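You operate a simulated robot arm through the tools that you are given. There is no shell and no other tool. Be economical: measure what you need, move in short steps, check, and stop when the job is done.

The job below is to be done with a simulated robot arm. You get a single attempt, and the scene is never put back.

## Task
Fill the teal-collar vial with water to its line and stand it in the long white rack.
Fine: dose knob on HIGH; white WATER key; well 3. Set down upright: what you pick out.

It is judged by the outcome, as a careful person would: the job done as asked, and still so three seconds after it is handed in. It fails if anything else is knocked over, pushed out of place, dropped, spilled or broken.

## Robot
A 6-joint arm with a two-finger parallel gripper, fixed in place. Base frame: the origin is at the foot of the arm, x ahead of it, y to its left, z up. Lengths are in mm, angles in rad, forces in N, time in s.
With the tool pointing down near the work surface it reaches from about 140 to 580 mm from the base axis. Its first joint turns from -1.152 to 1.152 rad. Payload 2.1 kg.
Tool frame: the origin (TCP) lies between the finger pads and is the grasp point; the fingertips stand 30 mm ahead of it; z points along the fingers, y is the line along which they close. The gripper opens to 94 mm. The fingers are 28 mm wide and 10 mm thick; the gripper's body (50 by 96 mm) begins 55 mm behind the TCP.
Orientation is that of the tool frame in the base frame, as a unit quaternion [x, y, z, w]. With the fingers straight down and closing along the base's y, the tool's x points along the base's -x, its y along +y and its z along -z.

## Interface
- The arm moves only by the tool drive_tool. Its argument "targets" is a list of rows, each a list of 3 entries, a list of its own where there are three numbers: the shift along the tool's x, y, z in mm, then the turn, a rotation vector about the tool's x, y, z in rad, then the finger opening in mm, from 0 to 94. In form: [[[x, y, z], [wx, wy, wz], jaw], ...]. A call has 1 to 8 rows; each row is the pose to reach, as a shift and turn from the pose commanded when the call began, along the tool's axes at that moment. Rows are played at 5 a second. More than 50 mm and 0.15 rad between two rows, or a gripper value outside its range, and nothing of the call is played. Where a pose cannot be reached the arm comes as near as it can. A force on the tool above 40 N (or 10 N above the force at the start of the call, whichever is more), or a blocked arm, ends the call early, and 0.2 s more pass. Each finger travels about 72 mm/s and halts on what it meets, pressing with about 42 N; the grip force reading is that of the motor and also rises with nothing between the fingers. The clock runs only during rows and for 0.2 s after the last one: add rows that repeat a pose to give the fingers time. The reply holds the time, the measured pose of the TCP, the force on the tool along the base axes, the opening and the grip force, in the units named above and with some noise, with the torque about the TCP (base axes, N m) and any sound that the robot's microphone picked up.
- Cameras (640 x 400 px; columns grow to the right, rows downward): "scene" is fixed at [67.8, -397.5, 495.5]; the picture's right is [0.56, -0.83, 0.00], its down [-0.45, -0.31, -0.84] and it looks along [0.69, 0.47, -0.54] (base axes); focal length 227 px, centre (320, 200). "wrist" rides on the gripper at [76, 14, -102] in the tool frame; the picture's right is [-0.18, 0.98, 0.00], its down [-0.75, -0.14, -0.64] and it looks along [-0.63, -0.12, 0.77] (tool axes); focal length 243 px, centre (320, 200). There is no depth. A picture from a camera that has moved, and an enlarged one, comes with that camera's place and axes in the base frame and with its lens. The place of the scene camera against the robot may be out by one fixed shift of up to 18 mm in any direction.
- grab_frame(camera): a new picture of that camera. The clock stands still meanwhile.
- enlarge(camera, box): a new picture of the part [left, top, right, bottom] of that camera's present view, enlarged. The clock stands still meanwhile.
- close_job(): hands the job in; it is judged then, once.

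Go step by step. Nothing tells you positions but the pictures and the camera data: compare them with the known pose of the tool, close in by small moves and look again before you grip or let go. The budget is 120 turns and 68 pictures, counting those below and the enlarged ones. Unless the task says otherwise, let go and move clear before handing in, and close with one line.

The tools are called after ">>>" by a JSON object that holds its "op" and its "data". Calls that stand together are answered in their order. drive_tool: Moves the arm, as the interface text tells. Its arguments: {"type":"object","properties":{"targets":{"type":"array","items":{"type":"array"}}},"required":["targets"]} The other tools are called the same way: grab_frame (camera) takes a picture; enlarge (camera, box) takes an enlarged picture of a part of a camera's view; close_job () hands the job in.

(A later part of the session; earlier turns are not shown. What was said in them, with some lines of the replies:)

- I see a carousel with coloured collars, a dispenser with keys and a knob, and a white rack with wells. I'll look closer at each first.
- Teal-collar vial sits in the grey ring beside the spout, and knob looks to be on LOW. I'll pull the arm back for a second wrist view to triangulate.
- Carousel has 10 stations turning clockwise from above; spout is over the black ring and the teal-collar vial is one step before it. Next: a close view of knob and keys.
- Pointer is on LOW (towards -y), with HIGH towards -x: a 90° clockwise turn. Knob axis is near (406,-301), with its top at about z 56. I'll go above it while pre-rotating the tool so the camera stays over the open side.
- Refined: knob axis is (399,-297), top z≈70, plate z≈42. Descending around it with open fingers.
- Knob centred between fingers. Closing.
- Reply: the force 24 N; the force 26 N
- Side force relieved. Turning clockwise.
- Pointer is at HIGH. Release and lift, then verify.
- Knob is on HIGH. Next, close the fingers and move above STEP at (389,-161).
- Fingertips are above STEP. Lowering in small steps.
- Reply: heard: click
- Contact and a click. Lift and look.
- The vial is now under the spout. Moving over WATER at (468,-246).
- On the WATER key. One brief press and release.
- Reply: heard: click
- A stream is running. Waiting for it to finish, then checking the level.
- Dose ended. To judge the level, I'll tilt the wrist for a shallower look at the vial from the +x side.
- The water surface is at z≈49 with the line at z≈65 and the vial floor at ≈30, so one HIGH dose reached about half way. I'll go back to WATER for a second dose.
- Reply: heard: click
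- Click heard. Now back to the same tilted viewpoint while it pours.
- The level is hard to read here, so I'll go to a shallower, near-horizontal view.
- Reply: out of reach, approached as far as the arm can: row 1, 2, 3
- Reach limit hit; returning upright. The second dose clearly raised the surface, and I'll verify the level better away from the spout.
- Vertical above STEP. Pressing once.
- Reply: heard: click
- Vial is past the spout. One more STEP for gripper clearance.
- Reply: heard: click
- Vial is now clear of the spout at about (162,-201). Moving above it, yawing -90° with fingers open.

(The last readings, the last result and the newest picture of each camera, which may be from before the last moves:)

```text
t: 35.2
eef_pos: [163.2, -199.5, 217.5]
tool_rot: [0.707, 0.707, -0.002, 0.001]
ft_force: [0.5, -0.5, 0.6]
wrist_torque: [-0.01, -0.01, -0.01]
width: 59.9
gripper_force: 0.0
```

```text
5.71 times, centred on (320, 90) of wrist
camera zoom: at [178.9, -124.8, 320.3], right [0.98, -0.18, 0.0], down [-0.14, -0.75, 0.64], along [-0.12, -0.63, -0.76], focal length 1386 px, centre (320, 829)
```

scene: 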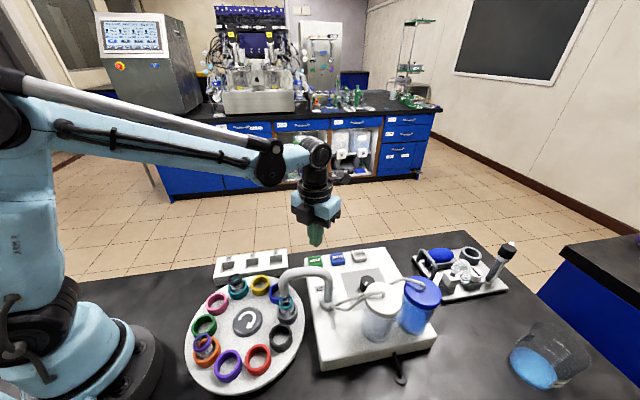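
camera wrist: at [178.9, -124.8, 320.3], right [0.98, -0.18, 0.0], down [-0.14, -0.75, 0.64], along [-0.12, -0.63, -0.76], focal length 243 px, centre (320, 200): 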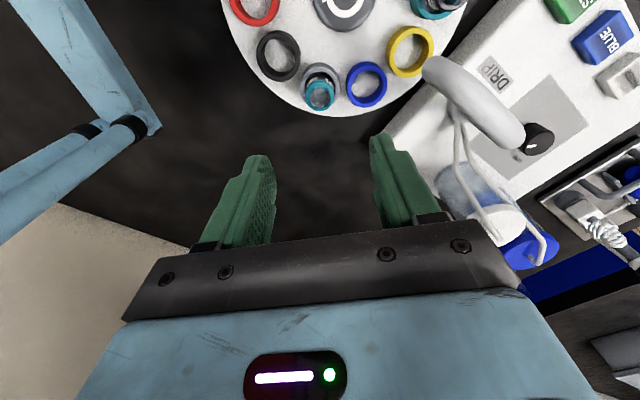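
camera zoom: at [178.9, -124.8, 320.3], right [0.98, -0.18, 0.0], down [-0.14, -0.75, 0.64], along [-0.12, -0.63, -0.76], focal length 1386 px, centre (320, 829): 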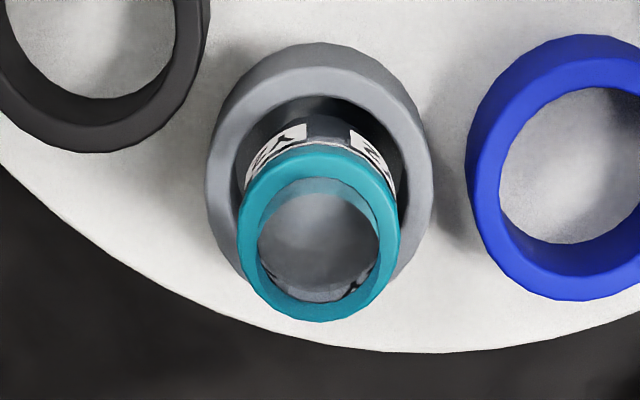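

Vial axis is at (165,-198). Descending around it, keeping fingertips above the ring.

>>> {"op": "drive_tool", "data": {"targets": [[[1, 1.5, 40], [0, 0, 0], 60], [[1, 1.5, 80], [0, 0, 0], 60], [[1, 1.5, 115], [0, 0, 0], 60], [[1, 1.5, 130], [0, 0, 0], 60], [[1, 1.5, 135], [0, 0, 0], 60], [[1, 1.5, 135], [0, 0, 0], 60]]}}

>>> {"op": "grab_frame", "data": {"camera": "wrist"}}

>>> {"op": "enlarge", "data": {"camera": "scene", "box": [190, 250, 330, 380]}}

```text
t: 36.6
eef_pos: [164.3, -199.3, 81.2]
tool_rot: [0.707, 0.707, -0.002, 0.001]
ft_force: [0.3, 0.1, -0.2]
wrist_torque: [0.02, 0.01, 0.02]
width: 60.0
gripper_force: 0.1
```

```text
26 pictures are left
camera wrist: at [181.1, -124.5, 185.7], right [0.98, -0.18, 0.0], down [-0.14, -0.75, 0.64], along [-0.12, -0.63, -0.76], focal length 243 px, centre (320, 200)
```

wrist: 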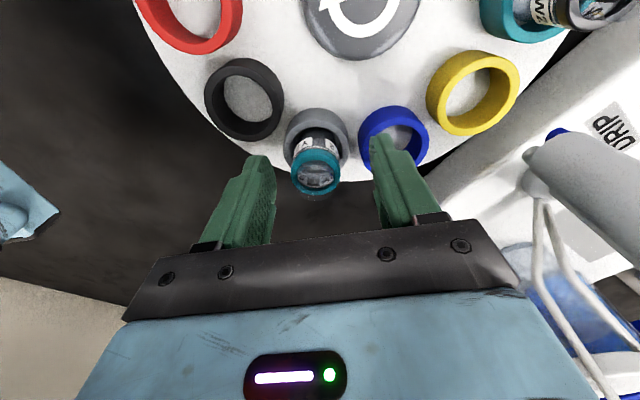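

```text
3.08 times, centred on (260, 315) of scene
camera zoom: at [67.8, -397.5, 495.5], right [0.56, -0.83, 0.0], down [-0.45, -0.31, -0.84], along [0.69, 0.47, -0.54], focal length 698 px, centre (505, -154)
```

zoom: 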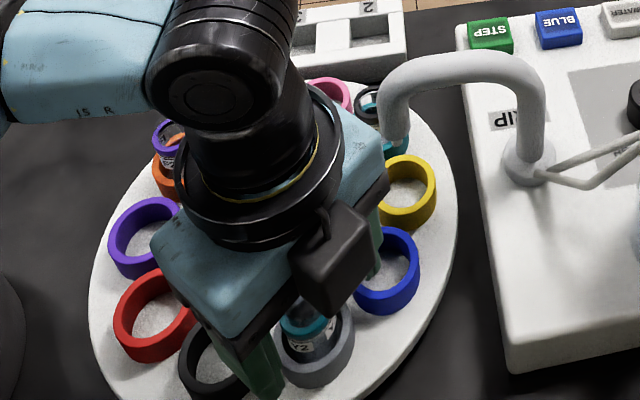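

Centred well. Closing on the collar.

>>> {"op": "drive_tool", "data": {"targets": [[[2, 1, 0], [0, 0, 0], 45], [[2, 1, 0], [0, 0, 0], 32], [[2, 1, 0], [0, 0, 0], 24], [[2, 1, 0], [0, 0, 0], 22], [[2, 1, 0], [0, 0, 0], 22]]}}

```text
t: 37.8
eef_pos: [167.6, -197.2, 82.8]
tool_rot: [0.708, 0.706, -0.002, 0.001]
ft_force: [0.3, -0.1, -0.1]
wrist_torque: [0.01, -0.01, -0.02]
width: 24.3
gripper_force: 32.2
```

Gripped at 24 mm. Lifting slowly and checking.

>>> {"op": "drive_tool", "data": {"targets": [[[0, 0, 0], [0, 0, 0], 20], [[0, 0, -8], [0, 0, 0], 20], [[0, 0, -16], [0, 0, 0], 20], [[0, 0, -24], [0, 0, 0], 20], [[0, 0, -36], [0, 0, 0], 20], [[0, 0, -48], [0, 0, 0], 20], [[0, 0, -60], [0, 0, 0], 20], [[0, 0, -60], [0, 0, 0], 20]]}}

>>> {"op": "grab_frame", "data": {"camera": "wrist"}}

>>> {"op": "grab_frame", "data": {"camera": "scene"}}

```text
t: 39.6
eef_pos: [165.3, -197.5, 142.7]
tool_rot: [0.708, 0.706, -0.002, 0.0]
ft_force: [-0.1, 0.6, -0.9]
wrist_torque: [0.0, 0.0, -0.01]
width: 24.2
gripper_force: 41.8
```

```text
24 pictures are left
camera wrist: at [180.8, -122.5, 246.3], right [0.98, -0.18, 0.0], down [-0.14, -0.75, 0.64], along [-0.12, -0.63, -0.76], focal length 243 px, centre (320, 200)
```

wrist: 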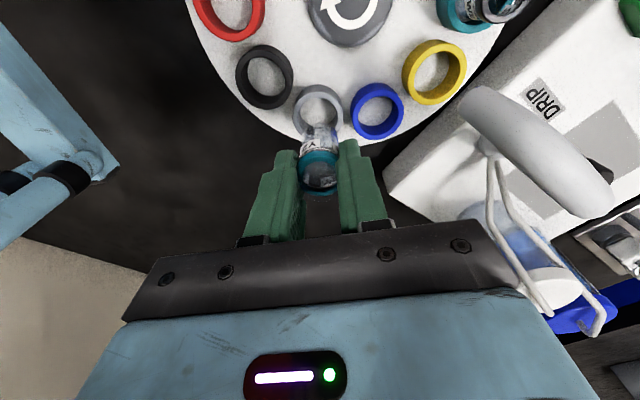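

```text
23 pictures are left
```

scene: 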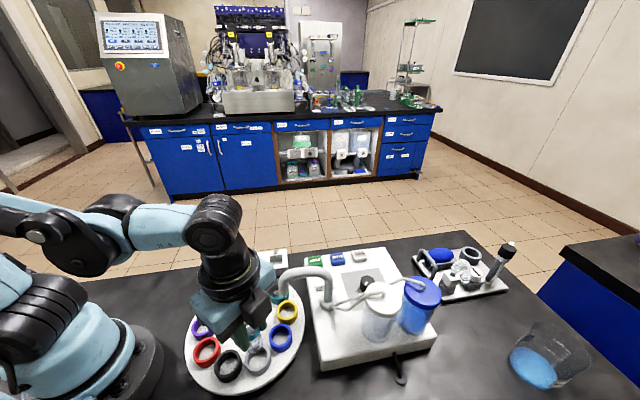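

>>> {"op": "enlarge", "data": {"camera": "wrist", "box": [295, 115, 345, 200]}}

>>> {"op": "enlarge", "data": {"camera": "scene", "box": [230, 310, 280, 360]}}

```text
4.71 times, centred on (320, 158) of wrist
camera zoom: at [180.8, -122.5, 246.3], right [0.98, -0.18, 0.0], down [-0.14, -0.75, 0.64], along [-0.12, -0.63, -0.76], focal length 1142 px, centre (320, 400)
```

zoom: 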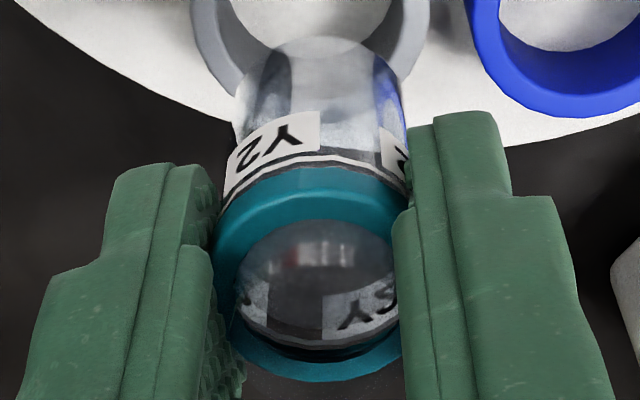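

```text
8.00 times, centred on (255, 335) of scene
camera zoom: at [67.8, -397.5, 495.5], right [0.56, -0.83, 0.0], down [-0.45, -0.31, -0.84], along [0.69, 0.47, -0.54], focal length 1815 px, centre (840, -880)
```

zoom: 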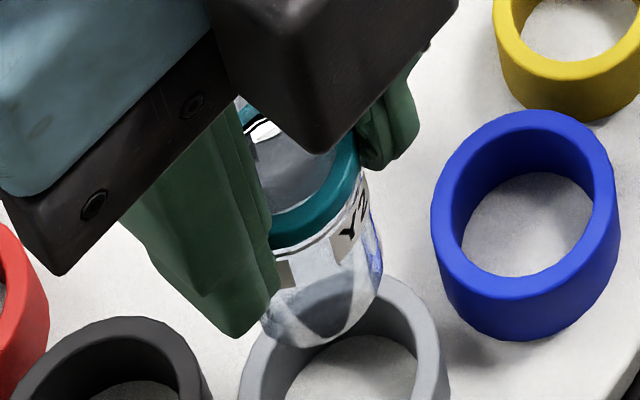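

>>> {"op": "enlarge", "data": {"camera": "wrist", "box": [308, 135, 340, 195]}}

```text
6.67 times, centred on (324, 165) of wrist
camera zoom: at [180.8, -122.5, 246.3], right [0.98, -0.18, 0.0], down [-0.14, -0.75, 0.64], along [-0.12, -0.63, -0.76], focal length 1618 px, centre (293, 433)
```

zoom: 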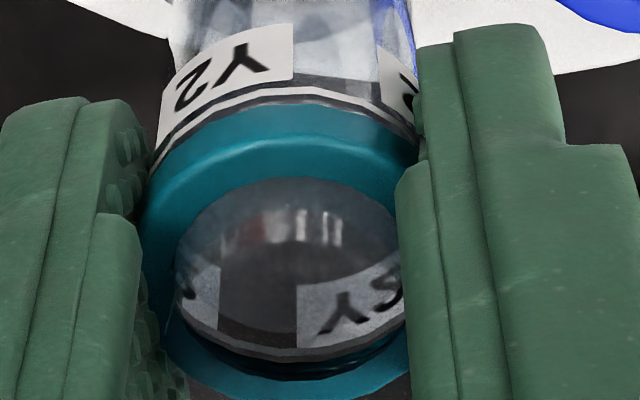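

Level reads at the line: the surface edge meets the line band. Moving up and over towards the rack, gently, to view well 3.

>>> {"op": "drive_tool", "data": {"targets": [[[0, 0, -15], [0, 0, 0], 20], [[0, 0, -35], [0, 0, 0], 20], [[10, 9, -52], [0, 0, 0], 20], [[32, 29, -57], [0, 0, 0], 20], [[58, 53, -57], [0, 0, 0], 20], [[84, 77, -57], [0, 0, 0], 20], [[106, 97, -57], [0, 0, 0], 20], [[122, 112, -57], [0, 0, 0], 20]]}}

>>> {"op": "drive_tool", "data": {"targets": [[[10, 8, 0], [0, 0, 0], 20], [[15, 13, 0], [0, 0, 0], 20], [[15, 13, 0], [0, 0, 0], 20]]}}

>>> {"op": "grab_frame", "data": {"camera": "wrist"}}

```text
t: 41.4
eef_pos: [276.5, -76.9, 201.0]
tool_rot: [0.708, 0.707, -0.003, 0.001]
ft_force: [0.0, 0.6, -0.3]
wrist_torque: [-0.05, 0.0, 0.0]
width: 24.3
gripper_force: 41.7
```

```text
t: 42.2
eef_pos: [290.7, -61.6, 199.7]
tool_rot: [0.707, 0.707, -0.001, 0.0]
ft_force: [0.5, 0.5, 0.6]
wrist_torque: [0.0, -0.03, 0.02]
width: 24.4
gripper_force: 41.9
```

```text
19 pictures are left
camera wrist: at [306.3, 14.4, 302.7], right [0.98, -0.18, 0.0], down [-0.14, -0.75, 0.64], along [-0.12, -0.63, -0.76], focal length 243 px, centre (320, 200)
```

wrist: 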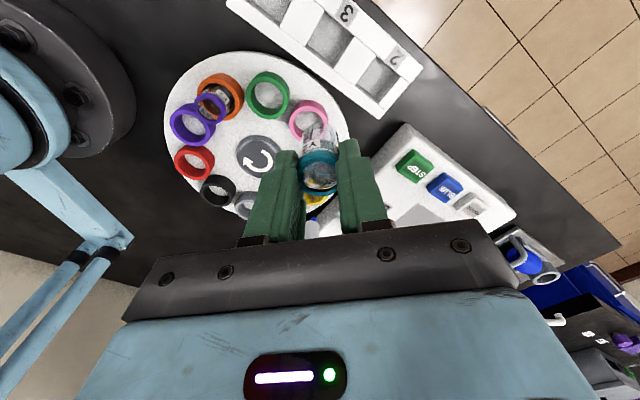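

>>> {"op": "enlarge", "data": {"camera": "wrist", "box": [250, 0, 430, 120]}}

>>> {"op": "enlarge", "data": {"camera": "scene", "box": [205, 235, 305, 295]}}

```text
3.33 times, centred on (340, 60) of wrist
camera zoom: at [306.3, 14.4, 302.7], right [0.98, -0.18, 0.0], down [-0.14, -0.75, 0.64], along [-0.12, -0.63, -0.76], focal length 809 px, centre (253, 667)
```

zoom: 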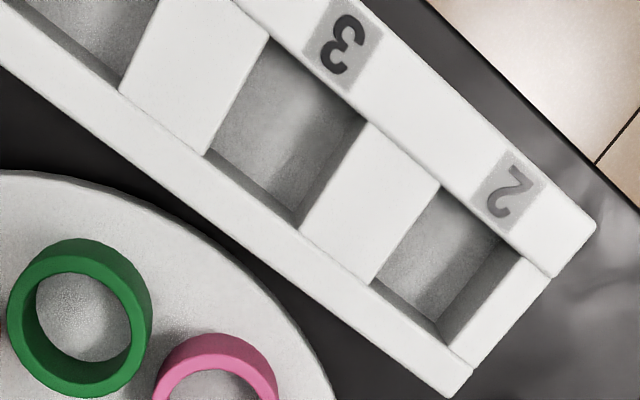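

```text
6.40 times, centred on (255, 265) of scene
camera zoom: at [67.8, -397.5, 495.5], right [0.56, -0.83, 0.0], down [-0.45, -0.31, -0.84], along [0.69, 0.47, -0.54], focal length 1452 px, centre (736, -216)
```

zoom: 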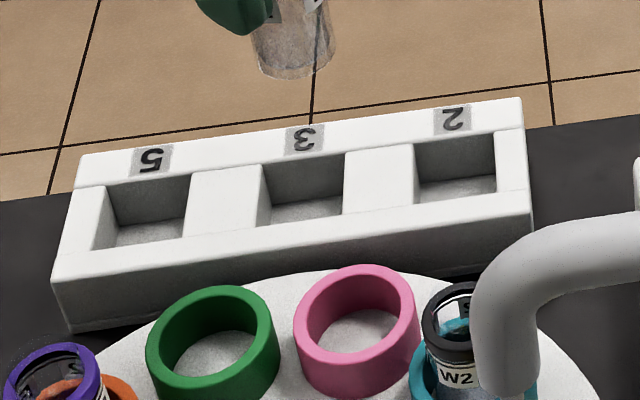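

Well 3 is centred near (307.5,-20), roughly 38 mm square and about 25 mm deep. Only ~21 mm of vial hangs below the fingertips, so I'd have to drop it the last bit. Safer: set it back in its grey ring and regrip ~11 mm higher.

>>> {"op": "drive_tool", "data": {"targets": [[[-15, -13, 0], [0, 0, 0], 20], [[-40, -36, 0], [0, 0, 0], 20], [[-66, -60, 0], [0, 0, 0], 20], [[-92, -84, 0], [0, 0, 0], 20], [[-116, -106, 0], [0, 0, 0], 20], [[-132, -120, 5], [0, 0, 0], 20], [[-137, -125, 30], [0, 0, 0], 20], [[-137, -125, 57], [0, 0, 0], 20]]}}

>>> {"op": "drive_tool", "data": {"targets": [[[0, 0, 0], [0, 0, 0], 20], [[0, 0, 15], [0, 0, 0], 20], [[0, 0, 30], [0, 0, 0], 20], [[0, 0, 30], [0, 0, 0], 20]]}}

>>> {"op": "enlarge", "data": {"camera": "wrist", "box": [270, 70, 370, 200]}}

```text
t: 44.0
eef_pos: [164.4, -196.3, 143.4]
tool_rot: [0.707, 0.707, -0.002, 0.001]
ft_force: [0.1, -0.1, 0.5]
wrist_torque: [-0.05, 0.03, 0.02]
width: 24.1
gripper_force: 41.7
```

```text
t: 45.0
eef_pos: [164.9, -197.0, 111.5]
tool_rot: [0.708, 0.707, -0.002, 0.001]
ft_force: [0.4, 0.0, 0.2]
wrist_torque: [0.0, 0.02, -0.02]
width: 24.0
gripper_force: 42.5
```

```text
3.08 times, centred on (320, 135) of wrist
camera zoom: at [181.6, -122.2, 216.4], right [0.98, -0.19, 0.0], down [-0.14, -0.75, 0.64], along [-0.12, -0.63, -0.76], focal length 746 px, centre (320, 400)
```

zoom: 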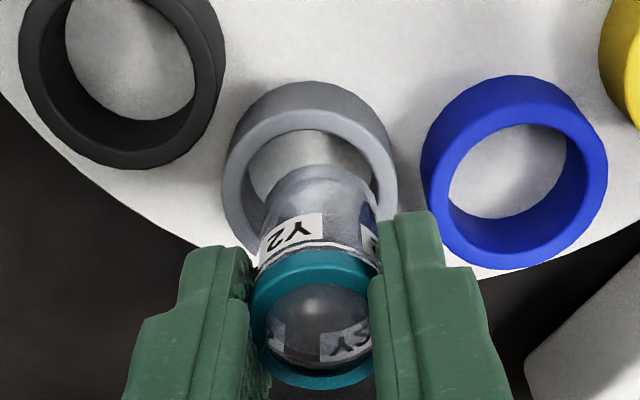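

Over its ring. Lowering to the earlier height.

>>> {"op": "drive_tool", "data": {"targets": [[[0, 0, 12], [0, 0, 0], 20], [[0, 0, 22], [0, 0, 0], 20], [[0, 0, 27], [0, 0, 0], 20], [[0, 0, 30], [0, 0, 0], 20], [[0, 0, 30], [0, 0, 0], 20]]}}

```text
t: 46.2
eef_pos: [165.9, -197.0, 81.0]
tool_rot: [0.709, 0.706, -0.002, 0.001]
ft_force: [-1.1, -1.0, 24.1]
wrist_torque: [-0.1, 0.02, 0.0]
width: 24.2
gripper_force: 42.1
```

It's touching the floor. Ease off, release, rise 11 mm and regrip.

>>> {"op": "drive_tool", "data": {"targets": [[[0, 0, -0.8], [0, 0, 0], 20], [[0, 0, -0.8], [0, 0, 0], 32], [[0, 0, -0.8], [0, 0, 0], 42], [[0, 0, -6], [0, 0, 0], 42], [[0, 0, -12], [0, 0, 0], 42], [[0, 0, -12], [0, 0, 0], 42]]}}

>>> {"op": "enlarge", "data": {"camera": "wrist", "box": [250, 80, 390, 220]}}

```text
t: 47.6
eef_pos: [165.8, -196.7, 95.6]
tool_rot: [0.707, 0.707, -0.002, 0.001]
ft_force: [-0.9, 0.1, 0.0]
wrist_torque: [0.02, 0.0, -0.03]
width: 42.0
gripper_force: 0.0
```

```text
2.86 times, centred on (320, 150) of wrist
camera zoom: at [182.1, -122.1, 198.9], right [0.98, -0.18, 0.0], down [-0.14, -0.75, 0.64], along [-0.12, -0.63, -0.76], focal length 693 px, centre (320, 343)
```

zoom: 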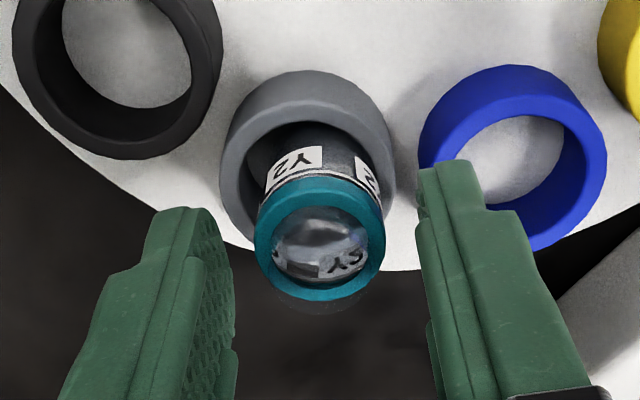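

Standing upright in the ring. Gripping the collar from here (2 mm lower).

>>> {"op": "drive_tool", "data": {"targets": [[[0, 0, 2], [0, 0, 0], 42], [[0, 0, 2], [0, 0, 0], 32], [[0, 0, 2], [0, 0, 0], 24], [[0, 0, 2], [0, 0, 0], 20], [[0, 0, 2], [0, 0, 0], 20], [[0, 0, 2], [0, 0, 0], 20]]}}

>>> {"op": "drive_tool", "data": {"targets": [[[0, 0, -5], [0, 0, 0], 20], [[0, 0, -12], [0, 0, 0], 20], [[0, 0, -22], [0, 0, 0], 20], [[0, 0, -36], [0, 0, 0], 20], [[0, 0, -50], [0, 0, 0], 20], [[0, 0, -60], [0, 0, 0], 20], [[0, 0, -60], [0, 0, 0], 20]]}}

>>> {"op": "enlarge", "data": {"camera": "wrist", "box": [270, 70, 370, 200]}}

```text
t: 49.0
eef_pos: [165.3, -196.3, 93.9]
tool_rot: [0.707, 0.707, -0.002, 0.0]
ft_force: [0.4, 0.0, -0.6]
wrist_torque: [0.0, 0.01, 0.01]
width: 24.5
gripper_force: 42.1
```

```text
t: 50.6
eef_pos: [166.1, -197.1, 153.6]
tool_rot: [0.708, 0.706, -0.002, 0.0]
ft_force: [0.9, -0.1, -1.2]
wrist_torque: [0.0, 0.0, 0.01]
width: 24.4
gripper_force: 41.5
```

```text
3.08 times, centred on (320, 135) of wrist
camera zoom: at [181.7, -122.5, 256.4], right [0.98, -0.19, 0.0], down [-0.14, -0.75, 0.64], along [-0.12, -0.63, -0.76], focal length 746 px, centre (320, 400)
```

zoom: 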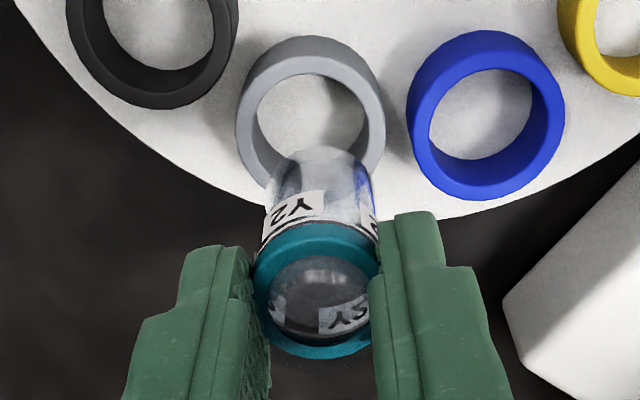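

Held well. Carrying it over well 3.

>>> {"op": "drive_tool", "data": {"targets": [[[5, 4, -20], [0, 0, 0], 20], [[22, 18, -36], [0, 0, 0], 20], [[47, 38, -40], [0, 0, 0], 20], [[73, 59, -40], [0, 0, 0], 20], [[99, 79, -40], [0, 0, 0], 20], [[125, 100, -40], [0, 0, 0], 20], [[148, 119, -40], [0, 0, 0], 20], [[164, 131, -40], [0, 0, 0], 20]]}}

>>> {"op": "drive_tool", "data": {"targets": [[[9, 7, 0], [0, 0, 0], 20], [[13, 11, 10], [0, 0, 0], 20], [[13, 11, 40], [0, 0, 0], 20], [[13, 11, 70], [0, 0, 0], 20], [[13, 11, 80], [0, 0, 0], 20], [[13, 11, 80], [0, 0, 0], 20]]}}

>>> {"op": "grab_frame", "data": {"camera": "wrist"}}

>>> {"op": "enlarge", "data": {"camera": "scene", "box": [205, 215, 315, 295]}}

```text
t: 52.4
eef_pos: [296.4, -31.0, 192.1]
tool_rot: [0.708, 0.706, -0.002, 0.001]
ft_force: [0.1, -0.4, -0.2]
wrist_torque: [0.01, 0.02, -0.02]
width: 24.1
gripper_force: 42.2
```

```text
t: 53.8
eef_pos: [308.2, -20.0, 112.1]
tool_rot: [0.708, 0.706, -0.002, 0.0]
ft_force: [0.1, 0.7, -0.1]
wrist_torque: [0.0, 0.01, 0.02]
width: 24.6
gripper_force: 42.4
```

```text
13 pictures are left
camera wrist: at [324.8, 54.7, 215.2], right [0.98, -0.18, 0.0], down [-0.14, -0.75, 0.64], along [-0.12, -0.63, -0.76], focal length 243 px, centre (320, 200)
```

wrist: 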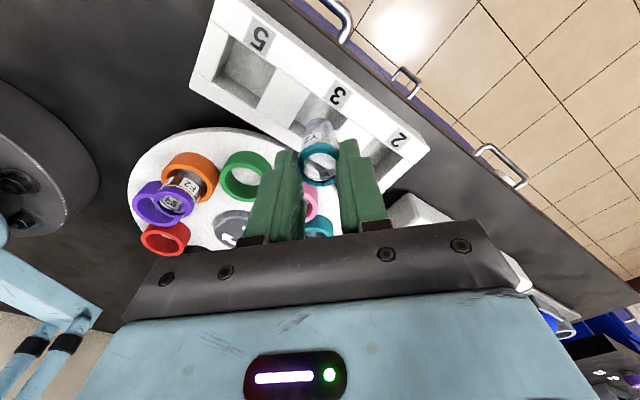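

```text
5.00 times, centred on (260, 255) of scene
camera zoom: at [67.8, -397.5, 495.5], right [0.56, -0.83, 0.0], down [-0.45, -0.31, -0.84], along [0.69, 0.47, -0.54], focal length 1134 px, centre (620, -75)
```

zoom: 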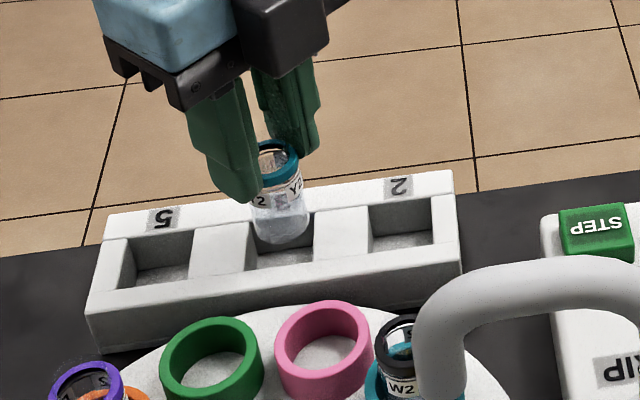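

>>> {"op": "enlarge", "data": {"camera": "wrist", "box": [260, 60, 380, 170]}}

```text
3.64 times, centred on (320, 115) of wrist
camera zoom: at [324.8, 54.7, 215.2], right [0.98, -0.18, 0.0], down [-0.14, -0.75, 0.64], along [-0.12, -0.63, -0.76], focal length 882 px, centre (320, 509)
```

zoom: 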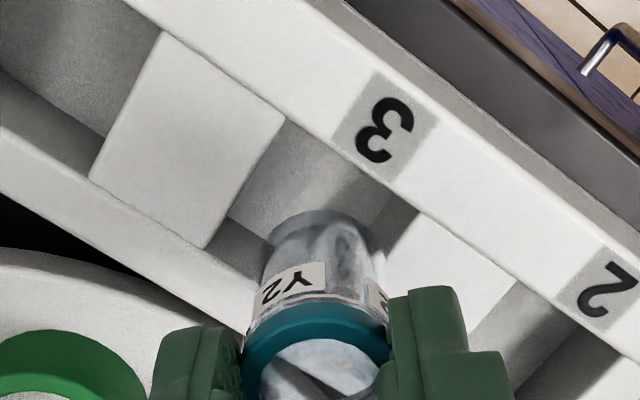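

Well 3 centre is about 2 mm to -x of the vial; I'll correct that and lower into it step by step.

>>> {"op": "drive_tool", "data": {"targets": [[[1.2, -1.8, 0], [0, 0, 0], 20], [[1.2, -1.8, 8], [0, 0, 0], 20], [[1.2, -1.8, 14], [0, 0, 0], 20], [[1.2, -1.8, 20], [0, 0, 0], 20], [[1.2, -1.8, 26], [0, 0, 0], 20], [[1.2, -1.8, 26], [0, 0, 0], 20]]}}

>>> {"op": "enlarge", "data": {"camera": "wrist", "box": [260, 60, 380, 170]}}

>>> {"op": "enlarge", "data": {"camera": "scene", "box": [220, 235, 300, 290]}}

```text
t: 55.2
eef_pos: [304.9, -18.5, 85.8]
tool_rot: [0.707, 0.707, -0.001, 0.001]
ft_force: [0.5, -0.4, -0.2]
wrist_torque: [0.0, 0.03, -0.01]
width: 24.3
gripper_force: 42.1
```

```text
3.64 times, centred on (320, 115) of wrist
camera zoom: at [321.9, 56.3, 189.4], right [0.98, -0.18, 0.0], down [-0.14, -0.75, 0.64], along [-0.12, -0.63, -0.76], focal length 882 px, centre (320, 509)
```

zoom: 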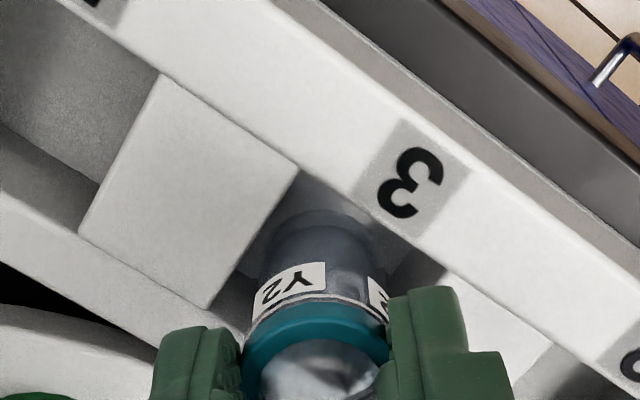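

```text
7.27 times, centred on (260, 262) of scene
camera zoom: at [67.8, -397.5, 495.5], right [0.56, -0.83, 0.0], down [-0.45, -0.31, -0.84], along [0.69, 0.47, -0.54], focal length 1650 px, centre (756, -254)
```

zoom: 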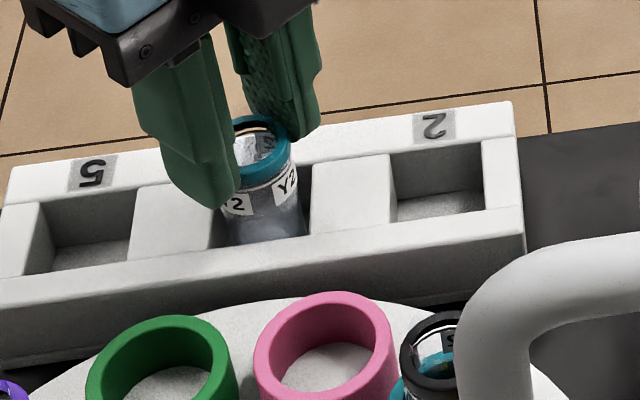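

It's inside the well with no contact. Continuing down until the floor is felt.

>>> {"op": "drive_tool", "data": {"targets": [[[0, 0, 3], [0, 0, 0], 20], [[0, 0, 6], [0, 0, 0], 20], [[0, 0, 8], [0, 0, 0], 20], [[0, 0, 10], [0, 0, 0], 20]]}}

```text
t: 56.2
eef_pos: [305.8, -19.0, 76.4]
tool_rot: [0.708, 0.706, -0.002, 0.0]
ft_force: [0.3, 0.4, -0.6]
wrist_torque: [-0.03, 0.01, 0.0]
width: 24.5
gripper_force: 42.1
```

>>> {"op": "drive_tool", "data": {"targets": [[[0, 0, 1.5], [0, 0, 0], 20], [[0, 0, 3], [0, 0, 0], 20], [[0, 0, 4], [0, 0, 0], 20]]}}

```text
t: 57.0
eef_pos: [306.5, -19.1, 72.0]
tool_rot: [0.707, 0.707, -0.001, 0.001]
ft_force: [-0.7, 1.4, 25.1]
wrist_torque: [0.05, 0.05, 0.02]
width: 24.6
gripper_force: 41.6
```

Floor contact (25 N up). Ease off, open and rise straight up.

>>> {"op": "drive_tool", "data": {"targets": [[[0, 0, -0.8], [0, 0, 0], 20], [[0, 0, -0.8], [0, 0, 0], 32], [[0, 0, -0.8], [0, 0, 0], 46], [[0, 0, -0.8], [0, 0, 0], 46], [[0, 0, -15], [0, 0, 0], 46], [[0, 0, -50], [0, 0, 0], 46], [[0, 0, -90], [0, 0, 0], 46], [[0, 0, -130], [0, 0, 0], 46]]}}

>>> {"op": "enlarge", "data": {"camera": "scene", "box": [210, 230, 310, 300]}}

>>> {"op": "grab_frame", "data": {"camera": "wrist"}}

>>> {"op": "grab_frame", "data": {"camera": "scene"}}

```text
t: 58.8
eef_pos: [306.8, -17.3, 201.3]
tool_rot: [0.707, 0.707, -0.002, 0.001]
ft_force: [-0.4, 0.5, 0.5]
wrist_torque: [0.02, 0.01, 0.0]
width: 46.0
gripper_force: 0.1
```

```text
5.71 times, centred on (260, 265) of scene
camera zoom: at [67.8, -397.5, 495.5], right [0.56, -0.83, 0.0], down [-0.45, -0.31, -0.84], along [0.69, 0.47, -0.54], focal length 1297 px, centre (663, -171)
```

zoom: 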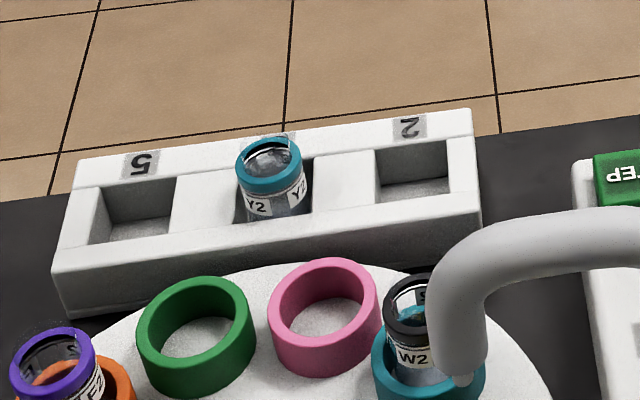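

```text
7 pictures are left
camera wrist: at [323.5, 58.6, 305.5], right [0.98, -0.18, 0.0], down [-0.14, -0.75, 0.64], along [-0.12, -0.63, -0.76], focal length 243 px, centre (320, 200)
```

wrist: 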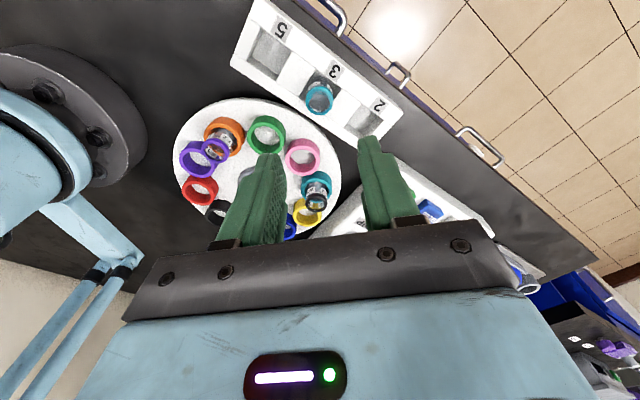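

```text
6 pictures are left
```

scene: 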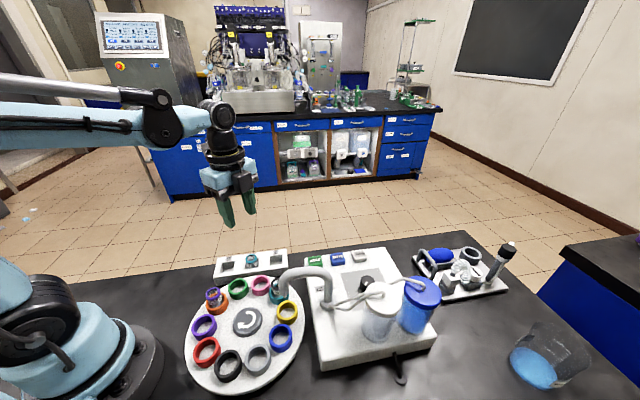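

>>> {"op": "enlarge", "data": {"camera": "scene", "box": [244, 250, 268, 272]}}

```text
16.00 times, centred on (256, 261) of scene
camera zoom: at [67.8, -397.5, 495.5], right [0.56, -0.83, 0.0], down [-0.45, -0.31, -0.84], along [0.69, 0.47, -0.54], focal length 3630 px, centre (1344, -776)
```

zoom: 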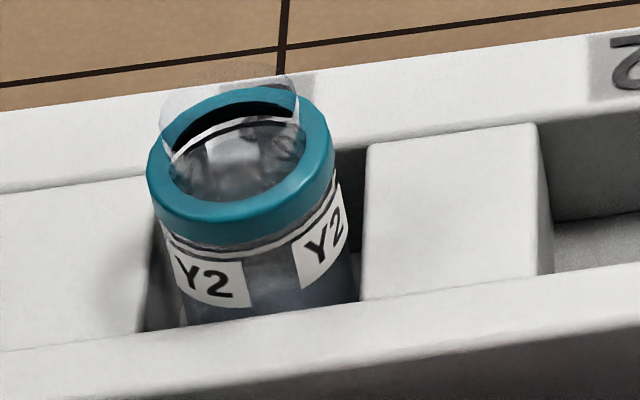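

The vial stands upright in well 3 with the water surface right at the white line, and the arm is clear. Handing in.

>>> {"op": "close_job", "data": {}}

```text
The job is handed in.
```

The teal-collar vial is filled with water to its line, after two presses of WATER with the knob on HIGH, and stands upright in well 3 of the white rack.
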